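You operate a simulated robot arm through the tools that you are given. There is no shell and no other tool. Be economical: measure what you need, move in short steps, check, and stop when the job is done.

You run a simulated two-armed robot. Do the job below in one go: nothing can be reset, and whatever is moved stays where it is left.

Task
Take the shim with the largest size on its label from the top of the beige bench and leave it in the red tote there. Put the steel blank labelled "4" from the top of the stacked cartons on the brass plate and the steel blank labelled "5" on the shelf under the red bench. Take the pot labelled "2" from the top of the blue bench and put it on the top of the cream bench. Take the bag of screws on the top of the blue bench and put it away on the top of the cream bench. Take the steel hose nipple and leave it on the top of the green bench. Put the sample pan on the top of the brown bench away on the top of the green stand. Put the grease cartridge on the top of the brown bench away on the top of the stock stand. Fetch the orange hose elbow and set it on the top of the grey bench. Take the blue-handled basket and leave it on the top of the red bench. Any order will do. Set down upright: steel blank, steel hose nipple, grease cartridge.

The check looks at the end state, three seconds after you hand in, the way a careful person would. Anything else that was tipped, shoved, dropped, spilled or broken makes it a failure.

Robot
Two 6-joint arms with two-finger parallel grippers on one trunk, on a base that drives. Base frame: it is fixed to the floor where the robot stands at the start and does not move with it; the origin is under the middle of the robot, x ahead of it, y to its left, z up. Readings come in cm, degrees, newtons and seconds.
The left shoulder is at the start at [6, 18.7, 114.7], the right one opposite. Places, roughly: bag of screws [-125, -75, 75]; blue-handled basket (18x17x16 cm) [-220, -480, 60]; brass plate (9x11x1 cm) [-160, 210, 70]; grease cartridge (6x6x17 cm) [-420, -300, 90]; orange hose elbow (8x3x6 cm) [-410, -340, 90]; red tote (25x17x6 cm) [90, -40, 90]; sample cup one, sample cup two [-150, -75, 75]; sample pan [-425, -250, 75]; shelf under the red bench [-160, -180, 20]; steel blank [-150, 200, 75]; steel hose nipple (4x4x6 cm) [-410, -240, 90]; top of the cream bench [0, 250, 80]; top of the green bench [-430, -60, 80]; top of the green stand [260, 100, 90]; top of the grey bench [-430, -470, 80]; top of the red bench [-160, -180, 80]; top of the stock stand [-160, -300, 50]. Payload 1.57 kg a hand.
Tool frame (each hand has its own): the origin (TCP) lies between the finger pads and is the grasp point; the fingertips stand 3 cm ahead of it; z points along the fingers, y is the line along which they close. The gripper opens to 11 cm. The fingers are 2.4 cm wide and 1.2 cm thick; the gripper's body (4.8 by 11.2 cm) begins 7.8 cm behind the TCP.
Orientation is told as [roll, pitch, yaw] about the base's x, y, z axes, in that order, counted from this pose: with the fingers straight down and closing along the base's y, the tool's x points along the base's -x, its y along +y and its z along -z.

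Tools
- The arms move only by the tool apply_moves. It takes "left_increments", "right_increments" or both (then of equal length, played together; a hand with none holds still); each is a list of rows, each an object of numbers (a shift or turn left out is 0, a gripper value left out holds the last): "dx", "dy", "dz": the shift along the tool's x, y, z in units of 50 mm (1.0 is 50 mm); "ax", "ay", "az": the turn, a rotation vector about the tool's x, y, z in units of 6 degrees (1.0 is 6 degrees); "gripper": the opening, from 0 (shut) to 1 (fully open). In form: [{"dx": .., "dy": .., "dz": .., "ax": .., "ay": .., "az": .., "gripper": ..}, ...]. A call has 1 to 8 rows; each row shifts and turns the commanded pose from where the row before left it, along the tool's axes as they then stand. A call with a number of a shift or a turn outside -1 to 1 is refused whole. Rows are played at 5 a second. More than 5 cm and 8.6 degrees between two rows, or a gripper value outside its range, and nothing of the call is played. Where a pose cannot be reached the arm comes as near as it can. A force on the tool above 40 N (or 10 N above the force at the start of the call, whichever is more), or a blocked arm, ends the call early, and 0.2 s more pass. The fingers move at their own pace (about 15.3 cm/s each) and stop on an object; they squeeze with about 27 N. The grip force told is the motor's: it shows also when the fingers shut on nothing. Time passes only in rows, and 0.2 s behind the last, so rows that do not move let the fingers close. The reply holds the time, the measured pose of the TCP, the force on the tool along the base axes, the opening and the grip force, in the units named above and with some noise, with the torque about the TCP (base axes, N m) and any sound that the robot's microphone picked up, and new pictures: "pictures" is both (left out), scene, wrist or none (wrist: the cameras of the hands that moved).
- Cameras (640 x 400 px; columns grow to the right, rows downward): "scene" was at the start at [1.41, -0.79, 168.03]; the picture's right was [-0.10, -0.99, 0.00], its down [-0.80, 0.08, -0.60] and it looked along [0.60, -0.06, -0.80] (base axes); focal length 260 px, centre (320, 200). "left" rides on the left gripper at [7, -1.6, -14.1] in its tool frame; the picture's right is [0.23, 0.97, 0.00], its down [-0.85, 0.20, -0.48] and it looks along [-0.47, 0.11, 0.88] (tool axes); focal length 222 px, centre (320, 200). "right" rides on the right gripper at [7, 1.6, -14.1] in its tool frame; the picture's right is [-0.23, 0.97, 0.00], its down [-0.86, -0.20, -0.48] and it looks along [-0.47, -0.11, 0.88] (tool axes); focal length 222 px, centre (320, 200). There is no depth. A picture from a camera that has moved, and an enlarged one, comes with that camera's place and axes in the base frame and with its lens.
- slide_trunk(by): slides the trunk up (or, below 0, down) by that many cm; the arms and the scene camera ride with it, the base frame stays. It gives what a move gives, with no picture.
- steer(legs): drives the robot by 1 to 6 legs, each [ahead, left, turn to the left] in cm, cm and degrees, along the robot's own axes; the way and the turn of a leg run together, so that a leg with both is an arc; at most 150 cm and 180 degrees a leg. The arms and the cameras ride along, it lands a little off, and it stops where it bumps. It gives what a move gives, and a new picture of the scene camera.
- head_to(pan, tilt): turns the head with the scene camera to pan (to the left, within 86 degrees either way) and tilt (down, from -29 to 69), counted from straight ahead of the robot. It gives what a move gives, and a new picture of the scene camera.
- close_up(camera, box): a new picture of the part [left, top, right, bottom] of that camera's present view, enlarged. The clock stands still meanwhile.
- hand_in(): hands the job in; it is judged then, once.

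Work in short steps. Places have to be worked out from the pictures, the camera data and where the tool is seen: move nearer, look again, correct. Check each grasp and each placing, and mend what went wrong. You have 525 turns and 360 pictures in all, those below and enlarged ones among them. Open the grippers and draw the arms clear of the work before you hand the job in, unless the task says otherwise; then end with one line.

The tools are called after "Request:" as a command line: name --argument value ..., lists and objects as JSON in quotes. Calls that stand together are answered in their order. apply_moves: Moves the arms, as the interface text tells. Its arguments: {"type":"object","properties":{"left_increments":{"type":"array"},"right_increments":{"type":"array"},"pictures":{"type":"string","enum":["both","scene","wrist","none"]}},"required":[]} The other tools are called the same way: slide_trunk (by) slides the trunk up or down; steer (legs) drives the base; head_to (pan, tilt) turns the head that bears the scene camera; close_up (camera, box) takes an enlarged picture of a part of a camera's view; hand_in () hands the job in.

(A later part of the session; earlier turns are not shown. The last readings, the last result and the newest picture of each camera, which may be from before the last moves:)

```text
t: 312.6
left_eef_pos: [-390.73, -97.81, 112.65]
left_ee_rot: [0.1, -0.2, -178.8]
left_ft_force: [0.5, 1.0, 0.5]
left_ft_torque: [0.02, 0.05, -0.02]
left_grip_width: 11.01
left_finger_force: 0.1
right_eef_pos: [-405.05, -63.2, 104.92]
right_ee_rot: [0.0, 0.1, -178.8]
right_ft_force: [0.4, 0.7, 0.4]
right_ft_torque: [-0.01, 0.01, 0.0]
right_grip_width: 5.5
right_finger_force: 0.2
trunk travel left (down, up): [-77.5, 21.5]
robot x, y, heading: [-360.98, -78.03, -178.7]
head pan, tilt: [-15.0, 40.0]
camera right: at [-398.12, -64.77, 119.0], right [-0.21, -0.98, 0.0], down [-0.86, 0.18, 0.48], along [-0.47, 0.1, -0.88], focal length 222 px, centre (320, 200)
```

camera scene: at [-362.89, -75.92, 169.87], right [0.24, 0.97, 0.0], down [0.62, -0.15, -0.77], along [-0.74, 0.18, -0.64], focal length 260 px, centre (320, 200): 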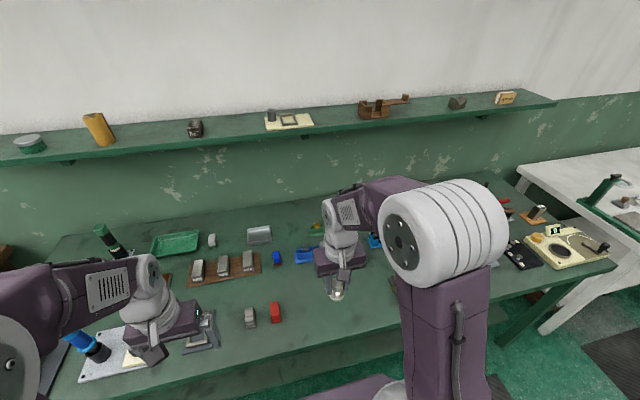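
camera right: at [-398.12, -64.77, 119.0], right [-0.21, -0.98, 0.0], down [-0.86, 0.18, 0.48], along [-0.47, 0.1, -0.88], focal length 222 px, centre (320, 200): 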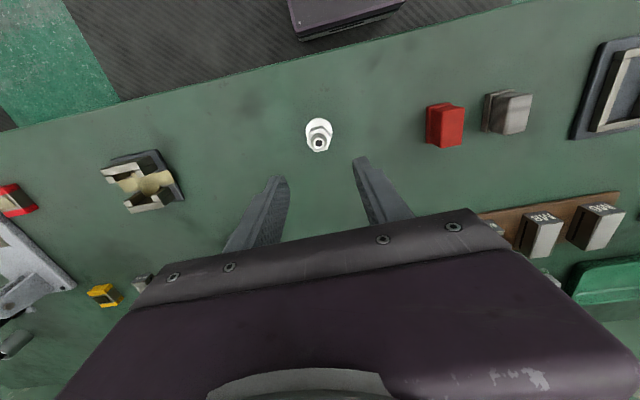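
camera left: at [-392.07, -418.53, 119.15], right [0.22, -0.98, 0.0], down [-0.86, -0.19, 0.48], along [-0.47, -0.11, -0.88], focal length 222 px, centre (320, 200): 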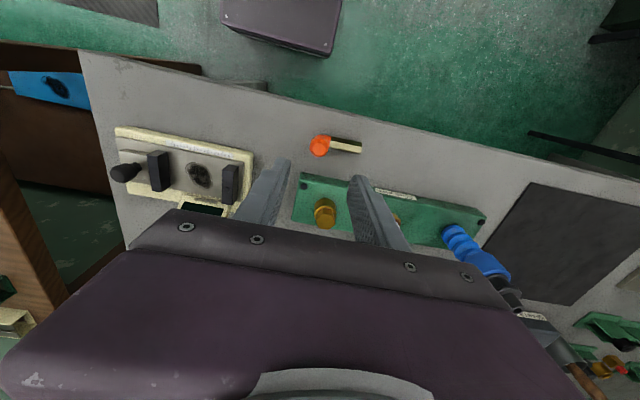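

The nipple stands upright. Next the cartridge and pan: retract, back off, slide left to y≈−273.

Request:
apply_moves --right_increments '[{"dz": -0.9, "gripper": 1}, {"dz": -0.9, "dx": 0.4}, {"dx": 0.9}]' --pictures "none"

Request:
steer --legs '[[-30, 0, -1.2], [0, 150, 0], [0, 45, 0], [28, 0, 0]]'

Request:
head_to --pan 0 --tilt 45

```text
t: 313.4
left_eef_pos: [-390.58, -97.79, 112.75]
left_ee_rot: [-0.1, -0.1, -178.9]
left_ft_force: [-1.0, 0.5, -0.2]
left_ft_torque: [-0.01, 0.01, 0.0]
left_grip_width: 10.99
left_finger_force: 0.2
right_eef_pos: [-398.31, -63.23, 113.86]
right_ee_rot: [0.0, -0.1, -178.8]
right_ft_force: [-0.3, -0.1, -0.5]
right_ft_torque: [0.01, 0.02, 0.01]
right_grip_width: 11.01
right_finger_force: 0.2
trunk travel left (down, up): [-77.5, 21.5]
robot x, y, heading: [-360.85, -78.27, -178.7]
head pan, tilt: [-15.0, 40.0]
```

```text
t: 326.3
left_eef_pos: [-389.48, -289.32, 112.71]
left_ee_rot: [0.1, -0.1, 179.2]
left_ft_force: [-0.1, -0.5, -0.6]
left_ft_torque: [0.02, 0.01, 0.0]
left_grip_width: 10.97
left_finger_force: 0.0
right_eef_pos: [-395.92, -254.57, 113.77]
right_ee_rot: [0.1, -0.1, 179.2]
right_ft_force: [-0.6, -0.3, 0.3]
right_ft_torque: [0.0, 0.02, 0.01]
right_grip_width: 11.01
right_finger_force: 0.1
trunk travel left (down, up): [-77.5, 21.5]
robot x, y, heading: [-359.03, -270.4, 179.1]
head pan, tilt: [-15.0, 40.0]
camera scene: at [-360.98, -268.47, 169.87], right [0.27, 0.96, 0.0], down [0.62, -0.17, -0.77], along [-0.74, 0.21, -0.64], focal length 260 px, centre (320, 200)
```

scene: 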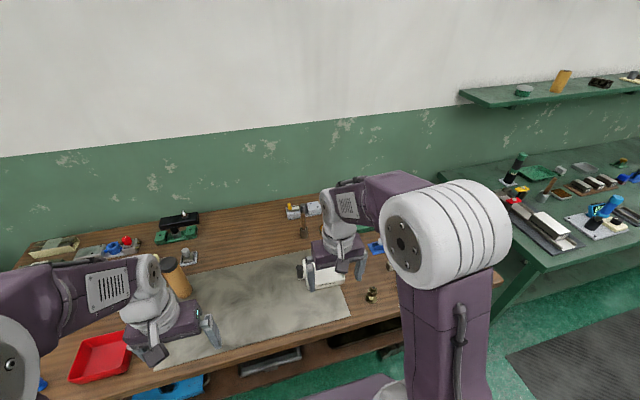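

```text
t: 327.0
left_eef_pos: [-389.65, -289.43, 112.63]
left_ee_rot: [0.1, 0.0, 179.2]
left_ft_force: [0.0, 0.5, -0.7]
left_ft_torque: [0.0, -0.02, 0.0]
left_grip_width: 11.02
left_finger_force: 0.1
right_eef_pos: [-396.2, -254.52, 113.73]
right_ee_rot: [0.0, 0.0, 179.2]
right_ft_force: [0.9, 0.1, -0.6]
right_ft_torque: [0.0, -0.04, 0.0]
right_grip_width: 11.02
right_finger_force: 0.0
trunk travel left (down, up): [-77.5, 21.5]
robot x, y, heading: [-359.09, -270.42, 179.1]
head pan, tilt: [0.0, 45.0]
camera scene: at [-361.25, -270.65, 169.14], right [0.01, 1.0, 0.0], down [0.71, -0.01, -0.71], along [-0.71, 0.01, -0.71], focal length 260 px, centre (320, 200)
```

scene: 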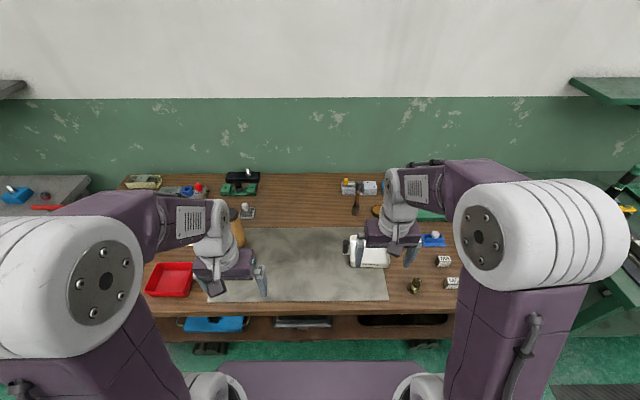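

Request:
close_up --camera "left" --box '[0, 0, 640, 400]'

Request:
close_up --camera "right" --box '[0, 0, 640, 400]'

Request:
close_up --camera "scene" --box '[200, 190, 420, 300]'

```text
1.00 times, centred on (320, 200) of left
camera zoom: at [-382.68, -287.94, 126.79], right [0.21, -0.98, 0.0], down [-0.86, -0.19, 0.48], along [-0.47, -0.1, -0.88], focal length 222 px, centre (320, 200)
```

zoom: 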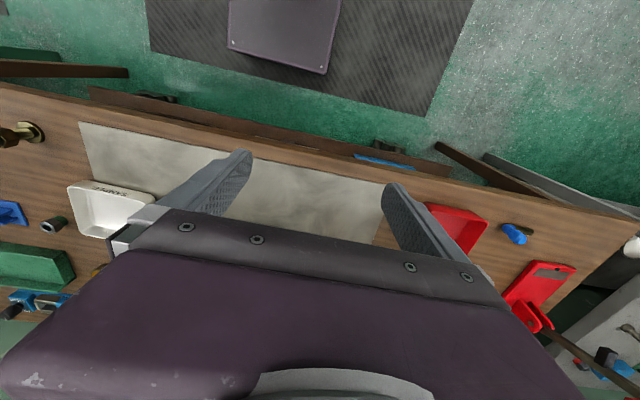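

```text
1.00 times, centred on (320, 200) of right
camera zoom: at [-389.37, -256.32, 127.87], right [-0.24, -0.97, 0.0], down [-0.85, 0.21, 0.48], along [-0.46, 0.12, -0.88], focal length 222 px, centre (320, 200)
```

zoom: 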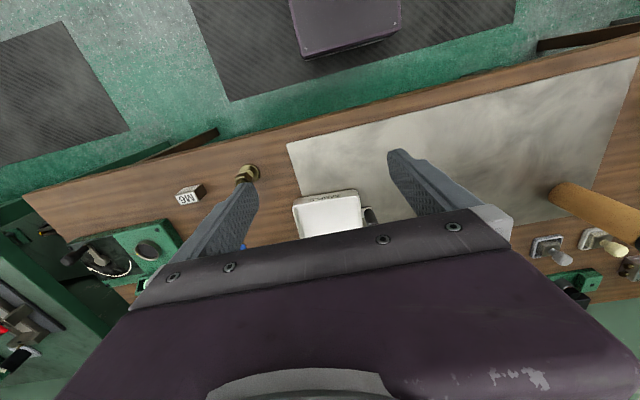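

```text
2.91 times, centred on (310, 245) of scene
camera zoom: at [-361.25, -270.65, 169.14], right [0.01, 1.0, 0.0], down [0.71, -0.01, -0.71], along [-0.71, 0.01, -0.71], focal length 758 px, centre (349, 69)
```

zoom: 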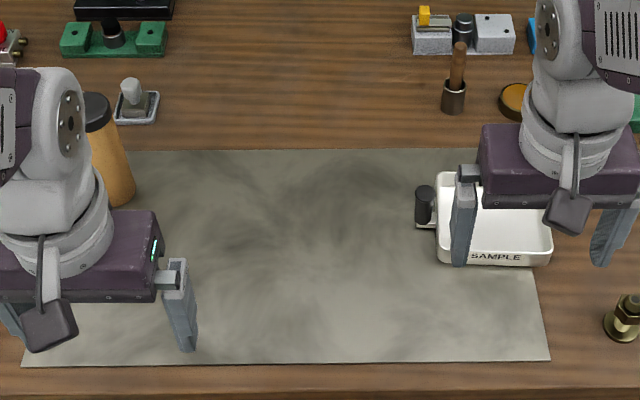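

Cartridge stands near (−421, −301). I bring the left hand toward it, high, to look.

Request:
apply_moves --left_increments '[{"dz": -0.9, "dy": 0.4}, {"dy": 0.8, "dx": -0.5}, {"dy": 0.8, "dx": -0.5}, {"dy": 0.3, "dx": -0.9}, {}]' --pictures "wrist"

```text
t: 328.2
left_eef_pos: [-399.42, -300.68, 117.24]
left_ee_rot: [0.2, 0.0, 179.2]
left_ft_force: [-0.6, 0.3, -1.1]
left_ft_torque: [-0.02, 0.05, 0.01]
left_grip_width: 11.01
left_finger_force: 0.1
right_eef_pos: [-396.04, -254.67, 113.79]
right_ee_rot: [0.0, -0.1, 179.2]
right_ft_force: [-0.2, 0.0, -0.6]
right_ft_torque: [0.02, 0.0, 0.04]
right_grip_width: 11.01
right_finger_force: 0.1
trunk travel left (down, up): [-77.5, 21.5]
robot x, y, heading: [-359.28, -270.33, 179.0]
head pan, tilt: [0.0, 45.0]
camera left: at [-392.49, -299.21, 131.38], right [0.21, -0.98, 0.0], down [-0.86, -0.19, 0.48], along [-0.47, -0.1, -0.88], focal length 222 px, centre (320, 200)
```

left: 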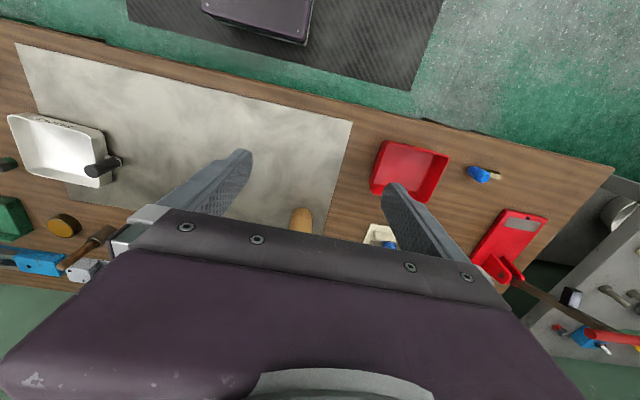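

The cartridge centre is about (−423, −301). I drive 8.5 cm ahead for reach.

Request:
steer --legs '[[8.5, 0, 0.9]]'

Request:
apply_moves --left_increments '[{"dx": -0.5}, {"dx": -0.5}]' --pictures "wrist"

```text
t: 329.3
left_eef_pos: [-407.25, -301.27, 117.34]
left_ee_rot: [0.0, -0.2, -179.9]
left_ft_force: [0.0, 0.5, -0.8]
left_ft_torque: [0.0, 0.01, -0.03]
left_grip_width: 10.98
left_finger_force: 0.1
right_eef_pos: [-404.74, -255.16, 113.87]
right_ee_rot: [-0.1, -0.1, -179.7]
right_ft_force: [0.3, -0.5, -1.1]
right_ft_torque: [0.04, 0.01, 0.0]
right_grip_width: 10.98
right_finger_force: 0.1
trunk travel left (down, up): [-77.5, 21.5]
robot x, y, heading: [-367.56, -270.79, -179.7]
head pan, tilt: [0.0, 45.0]
camera scene: at [-369.32, -270.64, 169.15], right [0.0, 1.0, 0.0], down [0.71, 0.0, -0.71], along [-0.71, 0.0, -0.71], focal length 260 px, centre (320, 200)
```

scene: 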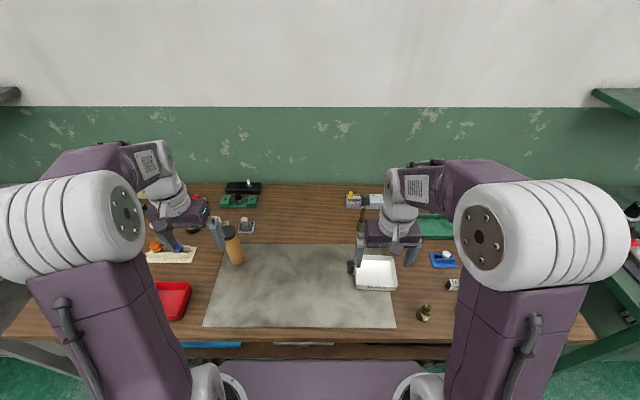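

```text
t: 329.9
left_eef_pos: [-412.58, -301.29, 117.24]
left_ee_rot: [0.1, 0.0, -179.8]
left_ft_force: [-0.1, -0.4, -0.4]
left_ft_torque: [-0.01, 0.0, -0.03]
left_grip_width: 11.01
left_finger_force: 0.0
right_eef_pos: [-404.83, -255.21, 113.76]
right_ee_rot: [0.0, 0.0, -179.8]
right_ft_force: [0.8, -0.3, 0.2]
right_ft_torque: [0.01, -0.01, -0.01]
right_grip_width: 11.02
right_finger_force: 0.1
trunk travel left (down, up): [-77.5, 21.5]
robot x, y, heading: [-367.54, -270.77, -179.9]
head pan, tilt: [0.0, 45.0]
camera left: at [-405.58, -299.69, 131.33], right [0.23, -0.97, 0.0], down [-0.85, -0.2, 0.48], along [-0.47, -0.11, -0.88], focal length 222 px, centre (320, 200)
```

left: 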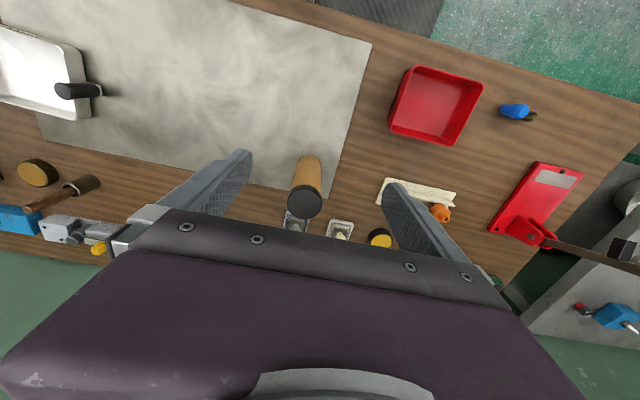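

Cap at (−422.3, −301.3). I move above with fingers open and go down to z 107 to verify.

Request:
apply_moves --left_increments '[{"dx": -0.7}, {"dx": -0.7}, {"dx": -0.56}, {"dz": 0.6}, {"dz": 0.6}, {"dz": 0.6}, {}]' --pictures "wrist"

```text
t: 331.5
left_eef_pos: [-422.44, -301.19, 108.27]
left_ee_rot: [0.1, 0.0, -179.8]
left_ft_force: [0.4, -0.8, -0.4]
left_ft_torque: [0.03, -0.01, 0.04]
left_grip_width: 10.97
left_finger_force: 0.0
right_eef_pos: [-404.82, -255.19, 113.85]
right_ee_rot: [0.0, 0.0, -179.9]
right_ft_force: [-0.5, -0.6, 0.9]
right_ft_torque: [0.02, 0.02, 0.05]
right_grip_width: 11.02
right_finger_force: 0.0
trunk travel left (down, up): [-77.5, 21.5]
robot x, y, heading: [-367.55, -270.72, -179.6]
head pan, tilt: [0.0, 45.0]
camera left: at [-415.47, -299.67, 122.44], right [0.23, -0.97, 0.0], down [-0.85, -0.2, 0.48], along [-0.47, -0.11, -0.88], focal length 222 px, centre (320, 200)
```

left: 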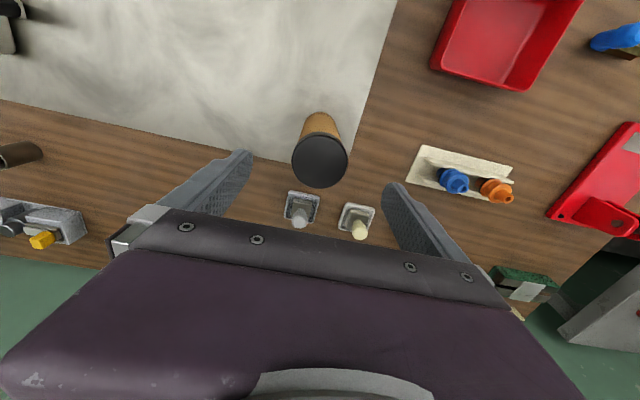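

Exactly on axis. I lower to z 96 and close.

Request:
apply_moves --left_increments '[{"dz": 0.7}, {"dz": 0.7}, {"dz": 0.6}, {"dz": 0.45}, {}, {"gripper": 0}, {}, {}]' --pictures "wrist"

```text
t: 333.3
left_eef_pos: [-422.57, -301.24, 96.16]
left_ee_rot: [0.2, 0.0, -179.9]
left_ft_force: [1.7, 0.2, 0.6]
left_ft_torque: [-0.06, -0.04, 0.01]
left_grip_width: 5.26
left_finger_force: 26.4
right_eef_pos: [-404.94, -255.15, 113.76]
right_ee_rot: [0.0, 0.0, -179.8]
right_ft_force: [0.2, 0.1, 0.0]
right_ft_torque: [-0.02, -0.02, 0.04]
right_grip_width: 10.99
right_finger_force: 0.0
trunk travel left (down, up): [-77.5, 21.5]
robot x, y, heading: [-367.62, -270.67, -179.5]
head pan, tilt: [0.0, 45.0]
camera left: at [-415.57, -299.7, 110.31], right [0.23, -0.97, 0.0], down [-0.85, -0.2, 0.48], along [-0.47, -0.11, -0.88], focal length 222 px, centre (320, 200)
```

left: 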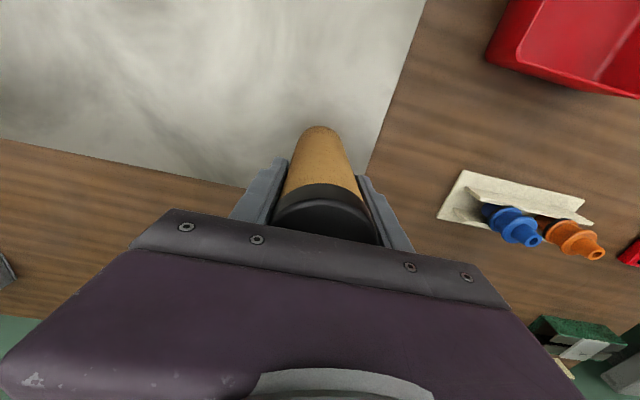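

Gripped at 5.3 cm. I lift and pull back.

Request:
apply_moves --left_increments '[{"dz": -0.4}, {"dz": -0.9}, {"dz": -0.9}, {"dz": -0.9}, {"dz": -0.9, "dx": 0.2}, {"dx": 0.9}, {"dx": 0.9}, {"dx": 0.9}]' --pictures "both"

```text
t: 335.1
left_eef_pos: [-407.82, -301.39, 116.52]
left_ee_rot: [0.2, -0.1, -179.9]
left_ft_force: [0.1, 0.6, -3.4]
left_ft_torque: [-0.02, 0.04, 0.01]
left_grip_width: 5.3
left_finger_force: 26.9
right_eef_pos: [-404.86, -255.27, 113.8]
right_ee_rot: [-0.1, -0.1, -179.8]
right_ft_force: [0.5, 0.2, -0.1]
right_ft_torque: [-0.03, 0.01, -0.04]
right_grip_width: 10.99
right_finger_force: 0.0
trunk travel left (down, up): [-77.5, 21.5]
robot x, y, heading: [-367.61, -270.73, -179.8]
head pan, tilt: [0.0, 45.0]
camera scene: at [-369.5, -270.67, 169.14], right [0.0, 1.0, 0.0], down [0.71, 0.0, -0.71], along [-0.71, 0.0, -0.71], focal length 260 px, centre (320, 200)
camera left: at [-400.84, -299.74, 130.65], right [0.23, -0.97, 0.0], down [-0.85, -0.2, 0.48], along [-0.47, -0.11, -0.88], focal length 222 px, centre (320, 200)
```

scene: 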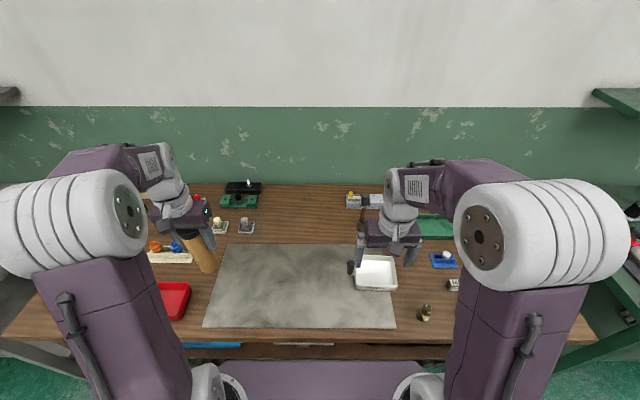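
left: 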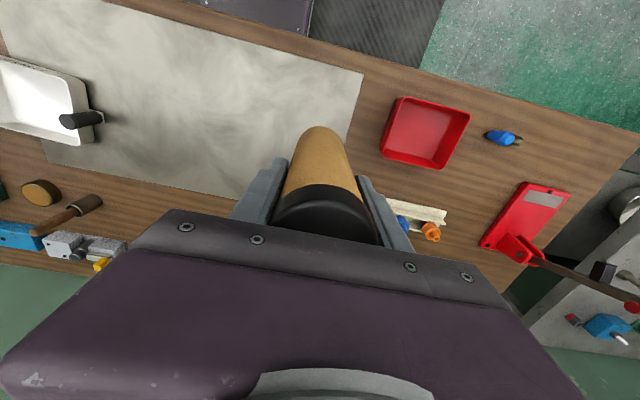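

Cartridge is held upright. Now the pan: close-ups from scene and right wrist.

Request:
close_up --camera "scene" --box '[320, 230, 440, 310]'

Request:
apply_moves --right_increments '[{"dx": 0.7}]' --pictures "wrist"

```text
5.00 times, centred on (380, 270) of scene
camera zoom: at [-369.5, -270.67, 169.14], right [0.0, 1.0, 0.0], down [0.71, 0.0, -0.71], along [-0.71, 0.0, -0.71], focal length 1302 px, centre (20, -150)
```

zoom: 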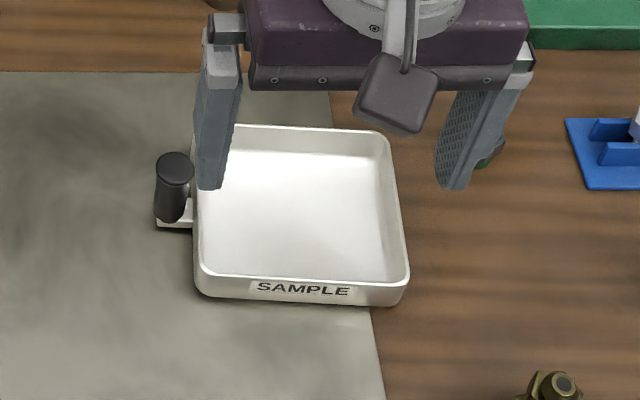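

```text
t: 335.5
left_eef_pos: [-407.83, -301.27, 116.5]
left_ee_rot: [0.2, -0.1, -179.8]
left_ft_force: [-0.2, 1.2, -4.3]
left_ft_torque: [-0.02, 0.03, 0.0]
left_grip_width: 5.28
left_finger_force: 27.4
right_eef_pos: [-401.42, -254.99, 113.78]
right_ee_rot: [-0.1, -0.1, -179.7]
right_ft_force: [0.0, -0.1, -0.3]
right_ft_torque: [-0.02, 0.04, 0.01]
right_grip_width: 10.98
right_finger_force: 0.0
trunk travel left (down, up): [-77.5, 21.5]
robot x, y, heading: [-367.57, -270.5, -179.6]
head pan, tilt: [0.0, 45.0]
camera right: at [-394.51, -256.7, 127.95], right [-0.22, -0.97, 0.0], down [-0.86, 0.2, 0.48], along [-0.47, 0.11, -0.88], focal length 222 px, centre (320, 200)
```

right: 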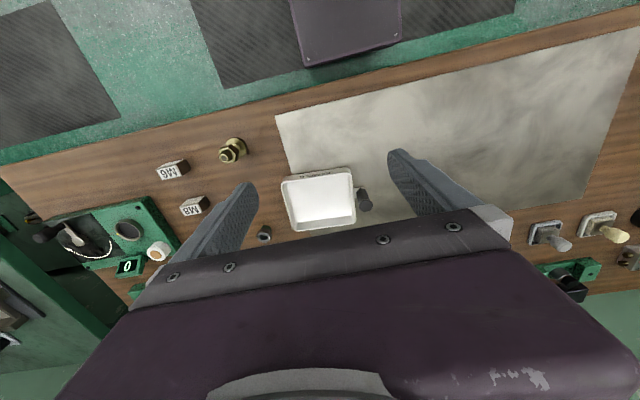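

The pan is 14×12.5 cm with a low wall; its right wall is at y≈−245, x centre −415.7. I will pinch that wall, one finger inside. Move the right hand there and descend to z 98.

Request:
apply_moves --right_increments '[{"dx": -0.72, "dy": -0.5, "gripper": 0.4}, {"dx": -0.72, "dy": -0.5}, {"dx": -0.72, "dy": -0.5}, {"dx": -0.7, "dy": -0.48}, {"dz": 0.8}, {"dz": 0.8}, {"dz": 0.8}, {"dz": 0.7}]' --pictures "wrist"

```text
t: 337.3
left_eef_pos: [-408.07, -301.17, 116.39]
left_ee_rot: [0.0, 0.0, -179.8]
left_ft_force: [0.0, -0.7, -5.1]
left_ft_torque: [0.04, -0.01, 0.0]
left_grip_width: 5.26
left_finger_force: 27.5
right_eef_pos: [-415.86, -245.46, 98.32]
right_ee_rot: [0.0, 0.0, -179.9]
right_ft_force: [-0.6, 0.1, -0.1]
right_ft_torque: [0.01, -0.01, 0.01]
right_grip_width: 4.43
right_finger_force: 0.0
trunk travel left (down, up): [-77.5, 21.5]
robot x, y, heading: [-367.55, -270.72, -179.7]
head pan, tilt: [0.0, 45.0]
camera right: at [-408.99, -247.0, 112.38], right [-0.22, -0.97, 0.0], down [-0.86, 0.2, 0.48], along [-0.47, 0.11, -0.88], focal length 222 px, centre (320, 200)
```

right: 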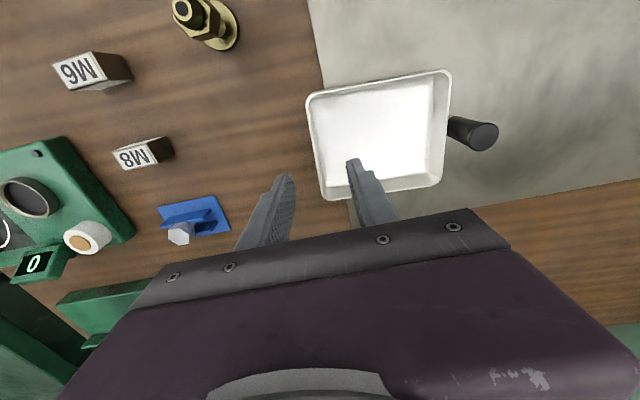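

The wall is 0.5 cm to the +y side of the axis. I correct and lower to z 89.6.

Request:
apply_moves --right_increments '[{"dy": -0.1, "dz": 0.6}, {"dz": 0.6}, {"dz": 0.4}, {"dz": 0.12}, {}]' --pictures "wrist"

```text
t: 338.5
left_eef_pos: [-408.11, -301.34, 116.46]
left_ee_rot: [0.1, 0.0, -179.8]
left_ft_force: [0.0, 1.2, -4.5]
left_ft_torque: [0.01, 0.04, -0.02]
left_grip_width: 5.28
left_finger_force: 27.4
right_eef_pos: [-415.81, -244.6, 89.76]
right_ee_rot: [0.0, 0.0, -179.8]
right_ft_force: [-0.4, -0.8, -0.7]
right_ft_torque: [0.0, 0.0, 0.0]
right_grip_width: 4.41
right_finger_force: 0.0
trunk travel left (down, up): [-77.5, 21.5]
robot x, y, heading: [-367.43, -270.98, -179.8]
head pan, tilt: [0.0, 45.0]
camera right: at [-409.02, -246.33, 103.76], right [-0.22, -0.97, 0.0], down [-0.86, 0.2, 0.48], along [-0.47, 0.11, -0.88], focal length 222 px, centre (320, 200)
```

right: 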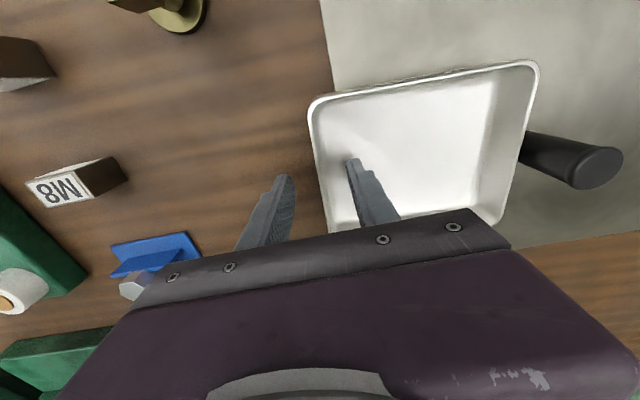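

One finger inside, one outside. I lower 0.4 cm and close.

Request:
apply_moves --right_increments '[{"dz": 0.08}, {}, {"gripper": 0}, {}, {}]' --pictures "wrist"

```text
t: 339.7
left_eef_pos: [-408.12, -301.28, 116.45]
left_ee_rot: [0.0, -0.1, -179.9]
left_ft_force: [-0.8, 0.7, -4.2]
left_ft_torque: [0.0, -0.01, 0.01]
left_grip_width: 5.31
left_finger_force: 26.7
right_eef_pos: [-415.95, -244.86, 89.32]
right_ee_rot: [-0.2, -0.1, -179.7]
right_ft_force: [-1.0, -0.5, -0.2]
right_ft_torque: [-0.01, 0.11, -0.02]
right_grip_width: 0.25
right_finger_force: 24.0
trunk travel left (down, up): [-77.5, 21.5]
robot x, y, heading: [-367.35, -270.52, -179.7]
head pan, tilt: [0.0, 45.0]
camera right: at [-409.09, -246.41, 103.39], right [-0.22, -0.97, 0.0], down [-0.86, 0.2, 0.48], along [-0.47, 0.11, -0.88], focal length 222 px, centre (320, 200)
```

right: 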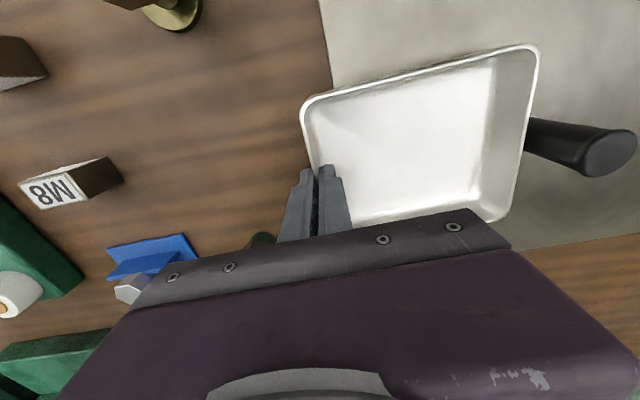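

Closed on the thin wall (0.25 cm). I lift gently 3 cm and check that it follows.

Request:
apply_moves --right_increments '[{"dz": -0.2}, {"dz": -0.2}, {"dz": -0.2}, {}]' --pictures "both"

```text
t: 340.7
left_eef_pos: [-408.03, -301.36, 116.46]
left_ee_rot: [0.1, -0.1, -179.8]
left_ft_force: [-0.4, -0.1, -4.2]
left_ft_torque: [-0.01, 0.0, -0.01]
left_grip_width: 5.26
left_finger_force: 26.6
right_eef_pos: [-415.95, -244.79, 92.14]
right_ee_rot: [0.1, 0.2, -179.7]
right_ft_force: [0.7, -0.2, -1.3]
right_ft_torque: [0.19, -0.03, -0.03]
right_grip_width: 0.28
right_finger_force: 23.5
trunk travel left (down, up): [-77.5, 21.5]
robot x, y, heading: [-367.41, -270.76, -179.9]
head pan, tilt: [0.0, 45.0]
camera scene: at [-369.8, -270.69, 169.13], right [0.0, 1.0, 0.0], down [0.71, 0.0, -0.71], along [-0.71, 0.0, -0.71], focal length 260 px, centre (320, 200)
camera right: at [-409.09, -246.48, 106.24], right [-0.22, -0.97, 0.0], down [-0.86, 0.2, 0.48], along [-0.47, 0.11, -0.88], focal length 222 px, centre (320, 200)
```

scene: 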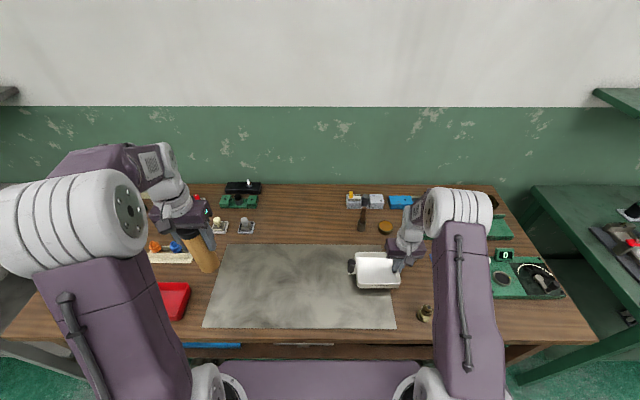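
right: 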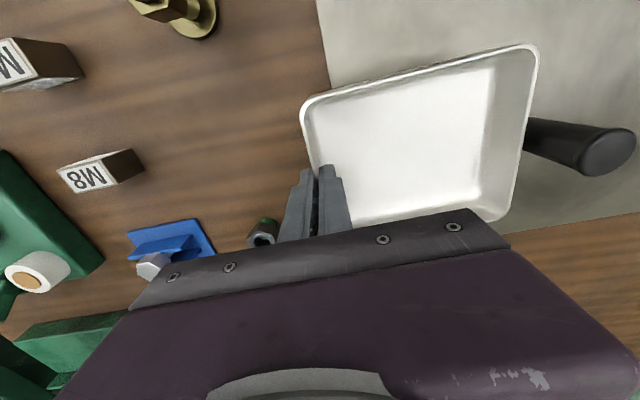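

The pan follows, light and steady. I lift it to carrying height and retract both a bit.

Request:
apply_moves --right_increments '[{"dz": -0.6}, {"dz": -0.8}, {"dz": -0.8}, {"dz": -0.8}, {"dz": -0.6}, {"dx": 0.6}, {"dx": 0.8}, {"dx": 0.8}]' --left_increments '[{}, {}, {}, {}, {}, {"dx": 0.5}, {"dx": 0.5}, {}]' --pictures "both"

```text
t: 342.5
left_eef_pos: [-402.64, -301.16, 115.95]
left_ee_rot: [0.1, -0.1, -179.8]
left_ft_force: [0.5, 0.3, -3.5]
left_ft_torque: [-0.01, 0.0, 0.01]
left_grip_width: 5.25
left_finger_force: 26.9
right_eef_pos: [-404.8, -244.8, 110.41]
right_ee_rot: [0.0, 0.1, -179.7]
right_ft_force: [-0.4, -0.1, -1.9]
right_ft_torque: [0.2, 0.0, 0.0]
right_grip_width: 0.25
right_finger_force: 23.7
trunk travel left (down, up): [-77.5, 21.5]
robot x, y, heading: [-367.61, -270.32, -179.6]
head pan, tilt: [0.0, 45.0]
camera scene: at [-369.7, -270.74, 169.13], right [0.0, 1.0, 0.0], down [0.71, 0.0, -0.71], along [-0.71, 0.0, -0.71], focal length 260 px, centre (320, 200)
camera right: at [-397.86, -246.4, 124.39], right [-0.22, -0.97, 0.0], down [-0.86, 0.2, 0.48], along [-0.47, 0.11, -0.88], focal length 222 px, centre (320, 200)
camera left: at [-395.77, -299.64, 130.19], right [0.23, -0.97, 0.0], down [-0.85, -0.2, 0.48], along [-0.47, -0.11, -0.88], focal length 222 px, centre (320, 200)
```

scene: 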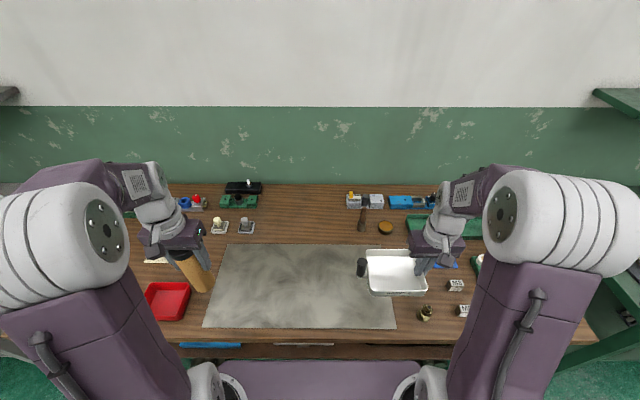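
right: 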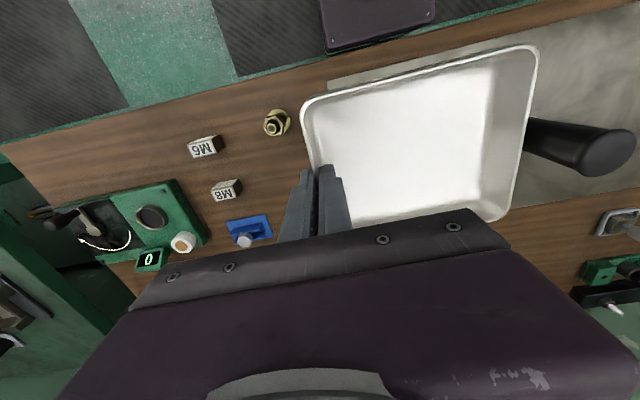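
left: 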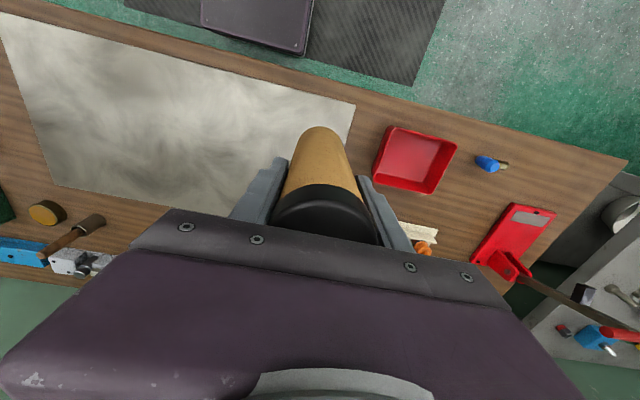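

Both objects are secure. I back off and drive north along the aisle.

Request:
steer --legs '[[-40, 0, 0], [0, -150, 0], [0, -150, 0]]'

```text
t: 359.2
left_eef_pos: [-369.34, -0.06, 116.02]
left_ee_rot: [0.1, 0.0, -177.8]
left_ft_force: [0.9, -0.5, -3.4]
left_ft_torque: [-0.01, -0.01, 0.01]
left_grip_width: 5.26
left_finger_force: 26.9
right_eef_pos: [-373.18, 56.32, 110.35]
right_ee_rot: [-0.1, 0.1, -177.9]
right_ft_force: [-0.2, -0.2, -2.6]
right_ft_torque: [0.2, 0.02, 0.01]
right_grip_width: 0.25
right_finger_force: 23.8
trunk travel left (down, up): [-77.5, 21.5]
robot x, y, heading: [-335.37, 32.02, -177.9]
head pan, tilt: [0.0, 45.0]
camera scene: at [-337.34, 31.42, 169.14], right [-0.04, 1.0, 0.0], down [0.71, 0.03, -0.71], along [-0.71, -0.03, -0.71], focal length 260 px, centre (320, 200)
```

scene: 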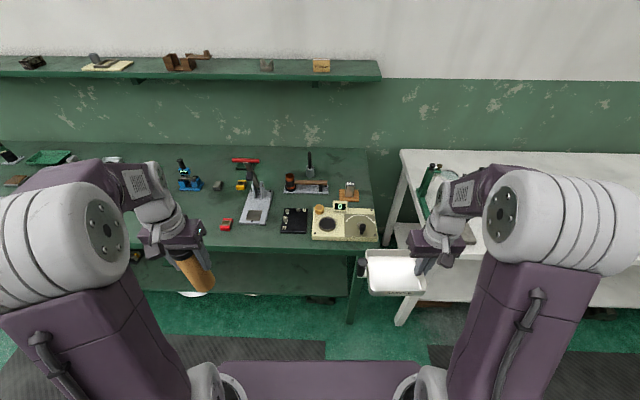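

Continue north to y≈127, then back out east through the corridor.

Request:
steer --legs '[[0, -95, -2], [-150, 0, 0], [-118, 0, 0]]'

```text
t: 376.6
left_eef_pos: [-105.31, 105.96, 116.01]
left_ee_rot: [0.2, 0.0, -174.6]
left_ft_force: [-0.8, -0.1, -4.6]
left_ft_torque: [0.02, 0.02, -0.02]
left_grip_width: 5.27
left_finger_force: 27.0
right_eef_pos: [-112.54, 161.99, 110.27]
right_ee_rot: [0.0, 0.1, -174.4]
right_ft_force: [-0.2, -0.7, -2.3]
right_ft_torque: [0.18, -0.01, 0.01]
right_grip_width: 0.25
right_finger_force: 23.9
trunk travel left (down, up): [-77.5, 21.5]
robot x, y, heading: [-72.98, 139.41, -174.7]
head pan, tilt: [0.0, 45.0]
camera scene: at [-75.37, 139.32, 169.13], right [-0.1, 1.0, 0.0], down [0.7, 0.07, -0.71], along [-0.7, -0.07, -0.71], focal length 260 px, centre (320, 200)
```

scene: 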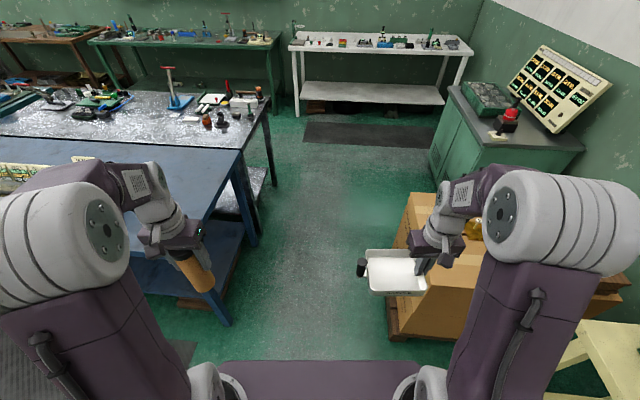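

I back 20 more, turn about to face east, and drive toward the green stand.

Request:
steer --legs '[[-20, 0, 0], [0, 0, 174.7], [0, 15, 0]]'

Request:
head_to --pan -10 --tilt 25

```text
t: 386.3
left_eef_pos: [-19.27, 187.35, 116.08]
left_ee_rot: [0.1, 0.0, 1.7]
left_ft_force: [-0.4, 0.0, -4.3]
left_ft_torque: [0.04, 0.01, 0.0]
left_grip_width: 5.25
left_finger_force: 27.3
right_eef_pos: [-15.73, 131.0, 110.16]
right_ee_rot: [0.1, 0.0, 1.7]
right_ft_force: [-0.7, 0.2, -2.3]
right_ft_torque: [-0.15, 0.01, 0.04]
right_grip_width: 0.27
right_finger_force: 23.9
trunk travel left (down, up): [-77.5, 21.5]
robot x, y, heading: [-53.82, 156.41, 1.7]
head pan, tilt: [0.0, 45.0]
camera scene: at [-51.34, 155.94, 169.14], right [0.03, -1.0, 0.0], down [-0.71, -0.02, -0.71], along [0.71, 0.02, -0.71], focal length 260 px, centre (320, 200)
```

scene: 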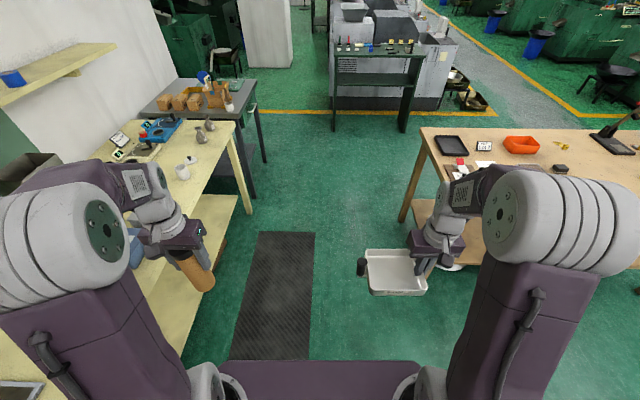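

```text
t: 387.1
left_eef_pos: [-19.18, 187.64, 115.96]
left_ee_rot: [-0.1, 0.0, 1.7]
left_ft_force: [-0.2, 0.3, -4.6]
left_ft_torque: [-0.03, 0.02, 0.03]
left_grip_width: 5.25
left_finger_force: 26.9
right_eef_pos: [-15.82, 131.37, 110.3]
right_ee_rot: [-0.1, 0.0, 1.7]
right_ft_force: [-0.5, 0.8, -2.1]
right_ft_torque: [-0.2, -0.04, -0.01]
right_grip_width: 0.29
right_finger_force: 24.6
trunk travel left (down, up): [-77.5, 21.5]
robot x, y, heading: [-53.55, 155.55, 1.5]
head pan, tilt: [-10.0, 25.0]
camera scene: at [-50.37, 154.85, 172.19], right [-0.14, -0.99, 0.0], down [-0.42, 0.06, -0.91], along [0.9, -0.13, -0.42], focal length 260 px, centre (320, 200)
```

scene: 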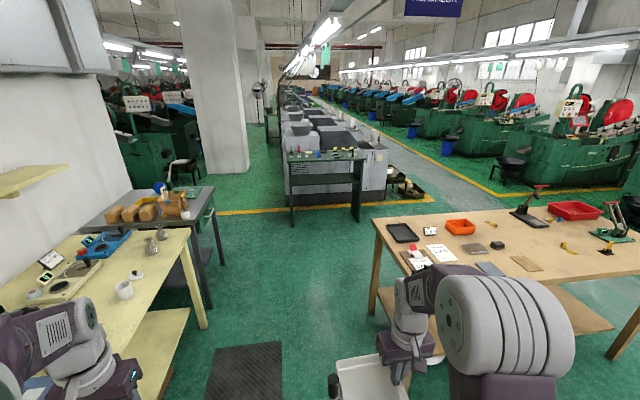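

The green stand spans y≈57–147 with its front at x≈247. I drive past the beige bench and line up with it.

Request:
steer --legs '[[0, 0, -1.6], [150, 0, 0], [60, 0, 0], [0, -50, 0]]'

Request:
head_to --pan 0 --tilt 30

```text
t: 400.5
left_eef_pos: [191.47, 137.94, 116.13]
left_ee_rot: [0.0, 0.1, 0.4]
left_ft_force: [-0.7, -0.3, -3.5]
left_ft_torque: [-0.03, -0.03, -0.02]
left_grip_width: 5.3
left_finger_force: 27.0
right_eef_pos: [193.73, 81.54, 110.37]
right_ee_rot: [-0.1, 0.0, 0.5]
right_ft_force: [-0.6, -0.1, -2.6]
right_ft_torque: [-0.2, 0.04, -0.02]
right_grip_width: 0.26
right_finger_force: 23.5
trunk travel left (down, up): [-77.5, 21.5]
robot x, y, heading: [156.71, 106.95, 0.5]
head pan, tilt: [-10.0, 25.0]
camera scene: at [159.66, 105.83, 172.2], right [-0.17, -0.99, 0.0], down [-0.42, 0.07, -0.91], along [0.89, -0.15, -0.42], focal length 260 px, centre (320, 200)
```

scene: 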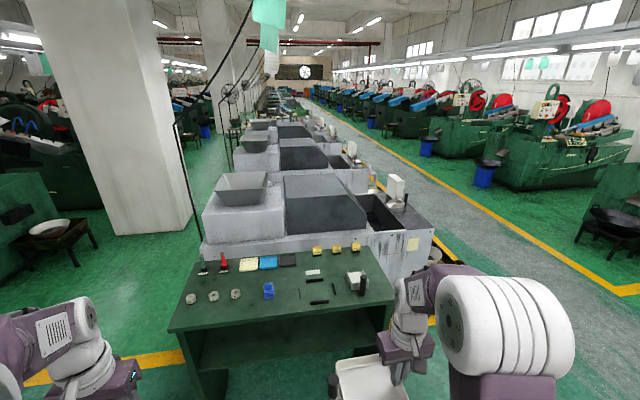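

```text
t: 401.2
left_eef_pos: [191.61, 137.8, 116.13]
left_ee_rot: [0.1, 0.0, 0.4]
left_ft_force: [-0.9, 0.0, -3.6]
left_ft_torque: [-0.02, 0.01, 0.03]
left_grip_width: 5.28
left_finger_force: 26.6
right_eef_pos: [193.79, 81.44, 110.15]
right_ee_rot: [0.0, 0.0, 0.5]
right_ft_force: [-0.3, -0.6, -2.3]
right_ft_torque: [-0.2, -0.01, 0.01]
right_grip_width: 0.26
right_finger_force: 23.7
trunk travel left (down, up): [-77.5, 21.5]
robot x, y, heading: [156.34, 107.4, 0.6]
head pan, tilt: [0.0, 30.0]
camera scene: at [159.61, 107.22, 171.4], right [0.01, -1.0, 0.0], down [-0.5, 0.0, -0.87], along [0.87, 0.01, -0.5], focal length 260 px, centre (320, 200)
```

scene: 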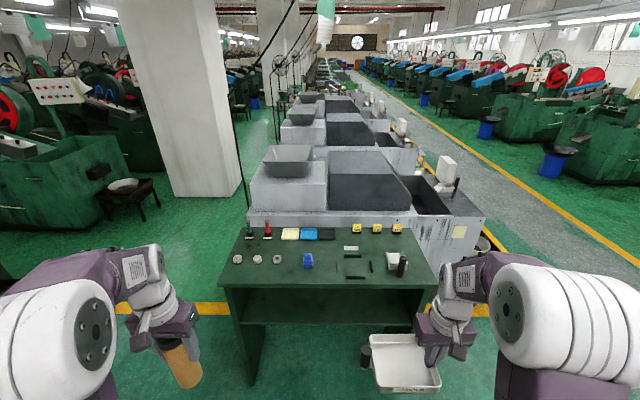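

Request:
close_up --camera "scene" --box '[210, 210, 450, 310]'

```text
2.67 times, centred on (330, 260) of scene
camera zoom: at [159.61, 107.22, 171.4], right [0.01, -1.0, 0.0], down [-0.5, 0.0, -0.87], along [0.87, 0.01, -0.5], focal length 694 px, centre (293, 40)
```

zoom: 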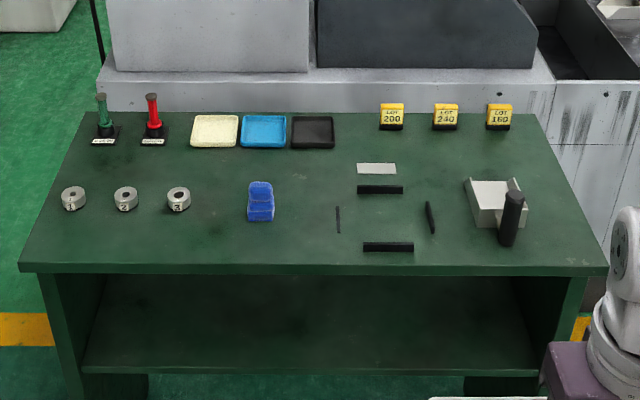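

There is a marked bay (black strips with a white tag) between the cup and the other pot. I drive 33 cm closer to inspect it.

Request:
steer --legs '[[33, 0, -0.5]]'

Request:
head_to --pan 0 --tilt 50

Request:
close_up --camera "scene" --box '[200, 160, 440, 310]'

```text
t: 403.4
left_eef_pos: [225.9, 137.87, 115.99]
left_ee_rot: [0.2, 0.0, 0.3]
left_ft_force: [0.4, 0.2, -3.9]
left_ft_torque: [0.0, -0.03, 0.0]
left_grip_width: 5.29
left_finger_force: 27.1
right_eef_pos: [228.0, 81.59, 110.36]
right_ee_rot: [0.0, 0.0, 0.2]
right_ft_force: [-0.5, 0.9, -2.2]
right_ft_torque: [-0.2, 0.0, 0.01]
right_grip_width: 0.26
right_finger_force: 23.5
trunk travel left (down, up): [-77.5, 21.5]
robot x, y, heading: [191.26, 107.39, 0.1]
head pan, tilt: [0.0, 30.0]
camera scene: at [193.81, 107.5, 171.4], right [0.01, -1.0, 0.0], down [-0.5, 0.0, -0.87], along [0.87, 0.0, -0.5], focal length 260 px, centre (320, 200)
```

scene: 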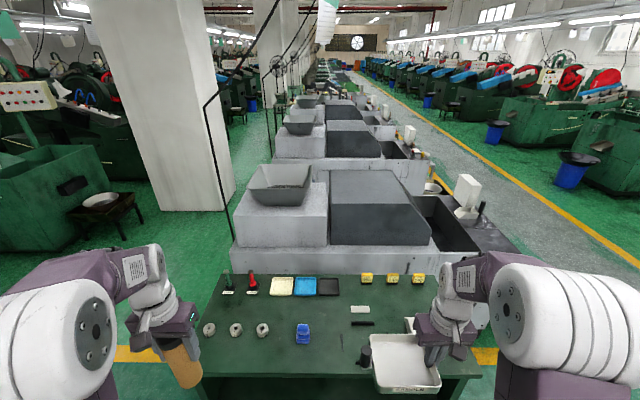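

```text
t: 404.3
left_eef_pos: [226.04, 138.02, 115.93]
left_ee_rot: [0.1, 0.1, 0.3]
left_ft_force: [0.0, 0.5, -3.7]
left_ft_torque: [0.05, 0.0, 0.01]
left_grip_width: 5.29
left_finger_force: 27.3
right_eef_pos: [228.13, 81.63, 110.2]
right_ee_rot: [-0.1, 0.1, 0.3]
right_ft_force: [0.2, 0.0, -2.6]
right_ft_torque: [-0.16, 0.0, -0.02]
right_grip_width: 0.28
right_finger_force: 24.0
trunk travel left (down, up): [-77.5, 21.5]
robot x, y, heading: [190.87, 107.07, -0.1]
head pan, tilt: [0.0, 50.0]
camera scene: at [192.78, 107.49, 168.45], right [0.01, -1.0, 0.0], down [-0.77, 0.0, -0.64], along [0.64, 0.0, -0.77], focal length 260 px, centre (320, 200)
```

scene: 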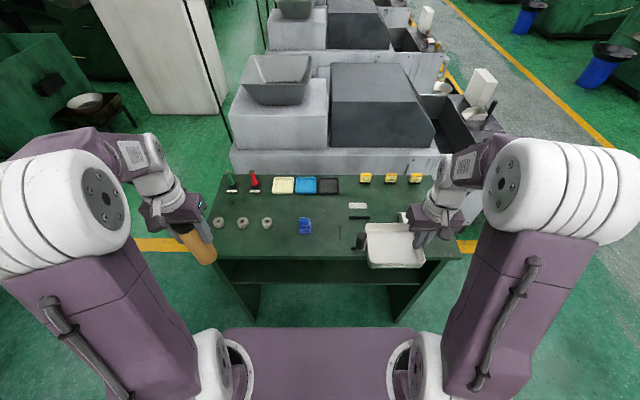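

```text
2.67 times, centred on (320, 235) of scene
camera zoom: at [192.78, 107.49, 168.45], right [0.01, -1.0, 0.0], down [-0.77, 0.0, -0.64], along [0.64, 0.0, -0.77], focal length 694 px, centre (320, 107)
```

zoom: 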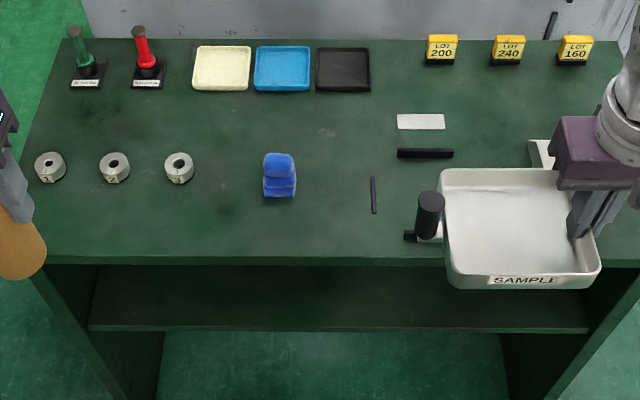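

The stand top is z≈90.7 and the marked bay (14×12.8 cm, centre ≈(242.8, 93.3)) matches the pan's size. I move the pan over it: TCP to (242.8, 86.2).

Request:
apply_moves --right_increments '[{"dx": -0.74, "dy": 0.23}, {"dx": -0.74, "dy": 0.23}, {"dx": -0.74, "dy": 0.23}, {"dx": -0.72, "dy": 0.23}, {"dz": 0.8}, {"dz": 0.7}, {}]' --pictures "both"

Request:
close_up --camera "scene" --box '[260, 160, 460, 290]'

```text
t: 405.9
left_eef_pos: [226.07, 137.93, 116.11]
left_ee_rot: [0.1, 0.1, 0.3]
left_ft_force: [0.2, 0.2, -3.8]
left_ft_torque: [0.04, 0.0, 0.01]
left_grip_width: 5.28
left_finger_force: 26.6
right_eef_pos: [242.58, 86.44, 102.52]
right_ee_rot: [0.0, 0.0, 0.3]
right_ft_force: [0.3, 0.9, -2.7]
right_ft_torque: [-0.19, 0.02, 0.0]
right_grip_width: 0.25
right_finger_force: 24.0
trunk travel left (down, up): [-77.5, 21.5]
robot x, y, heading: [191.14, 107.51, 0.5]
head pan, tilt: [0.0, 50.0]
camera scene: at [192.7, 107.55, 168.44], right [0.01, -1.0, 0.0], down [-0.77, 0.0, -0.64], along [0.64, 0.0, -0.77], focal length 260 px, centre (320, 200)
camera right: at [235.56, 88.0, 116.51], right [0.22, 0.97, 0.0], down [0.86, -0.19, 0.48], along [0.47, -0.11, -0.88], focal length 222 px, centre (320, 200)
```

scene: 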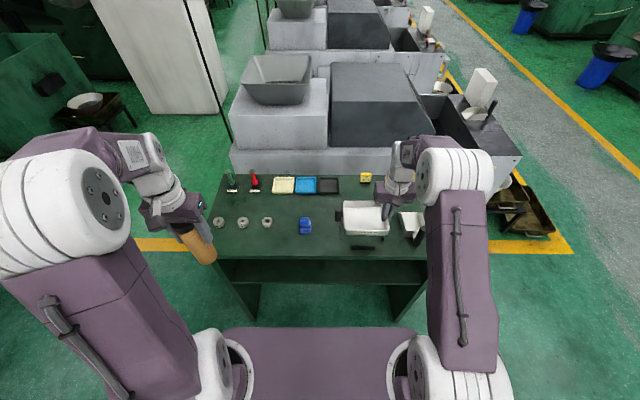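
right: 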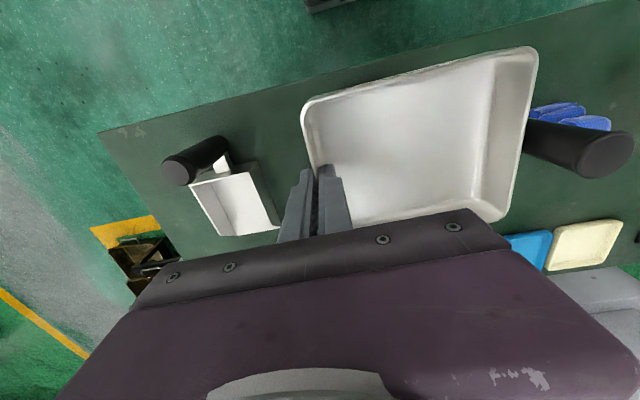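

```text
3.08 times, centred on (360, 225) of scene
camera zoom: at [192.7, 107.55, 168.44], right [0.01, -1.0, 0.0], down [-0.77, 0.0, -0.64], along [0.64, 0.0, -0.77], focal length 801 px, centre (197, 123)
```

zoom: 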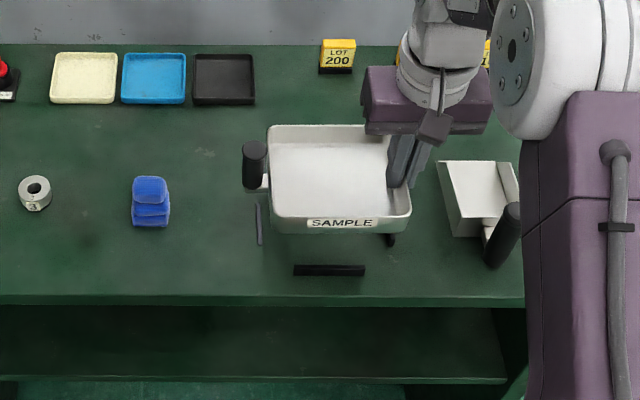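

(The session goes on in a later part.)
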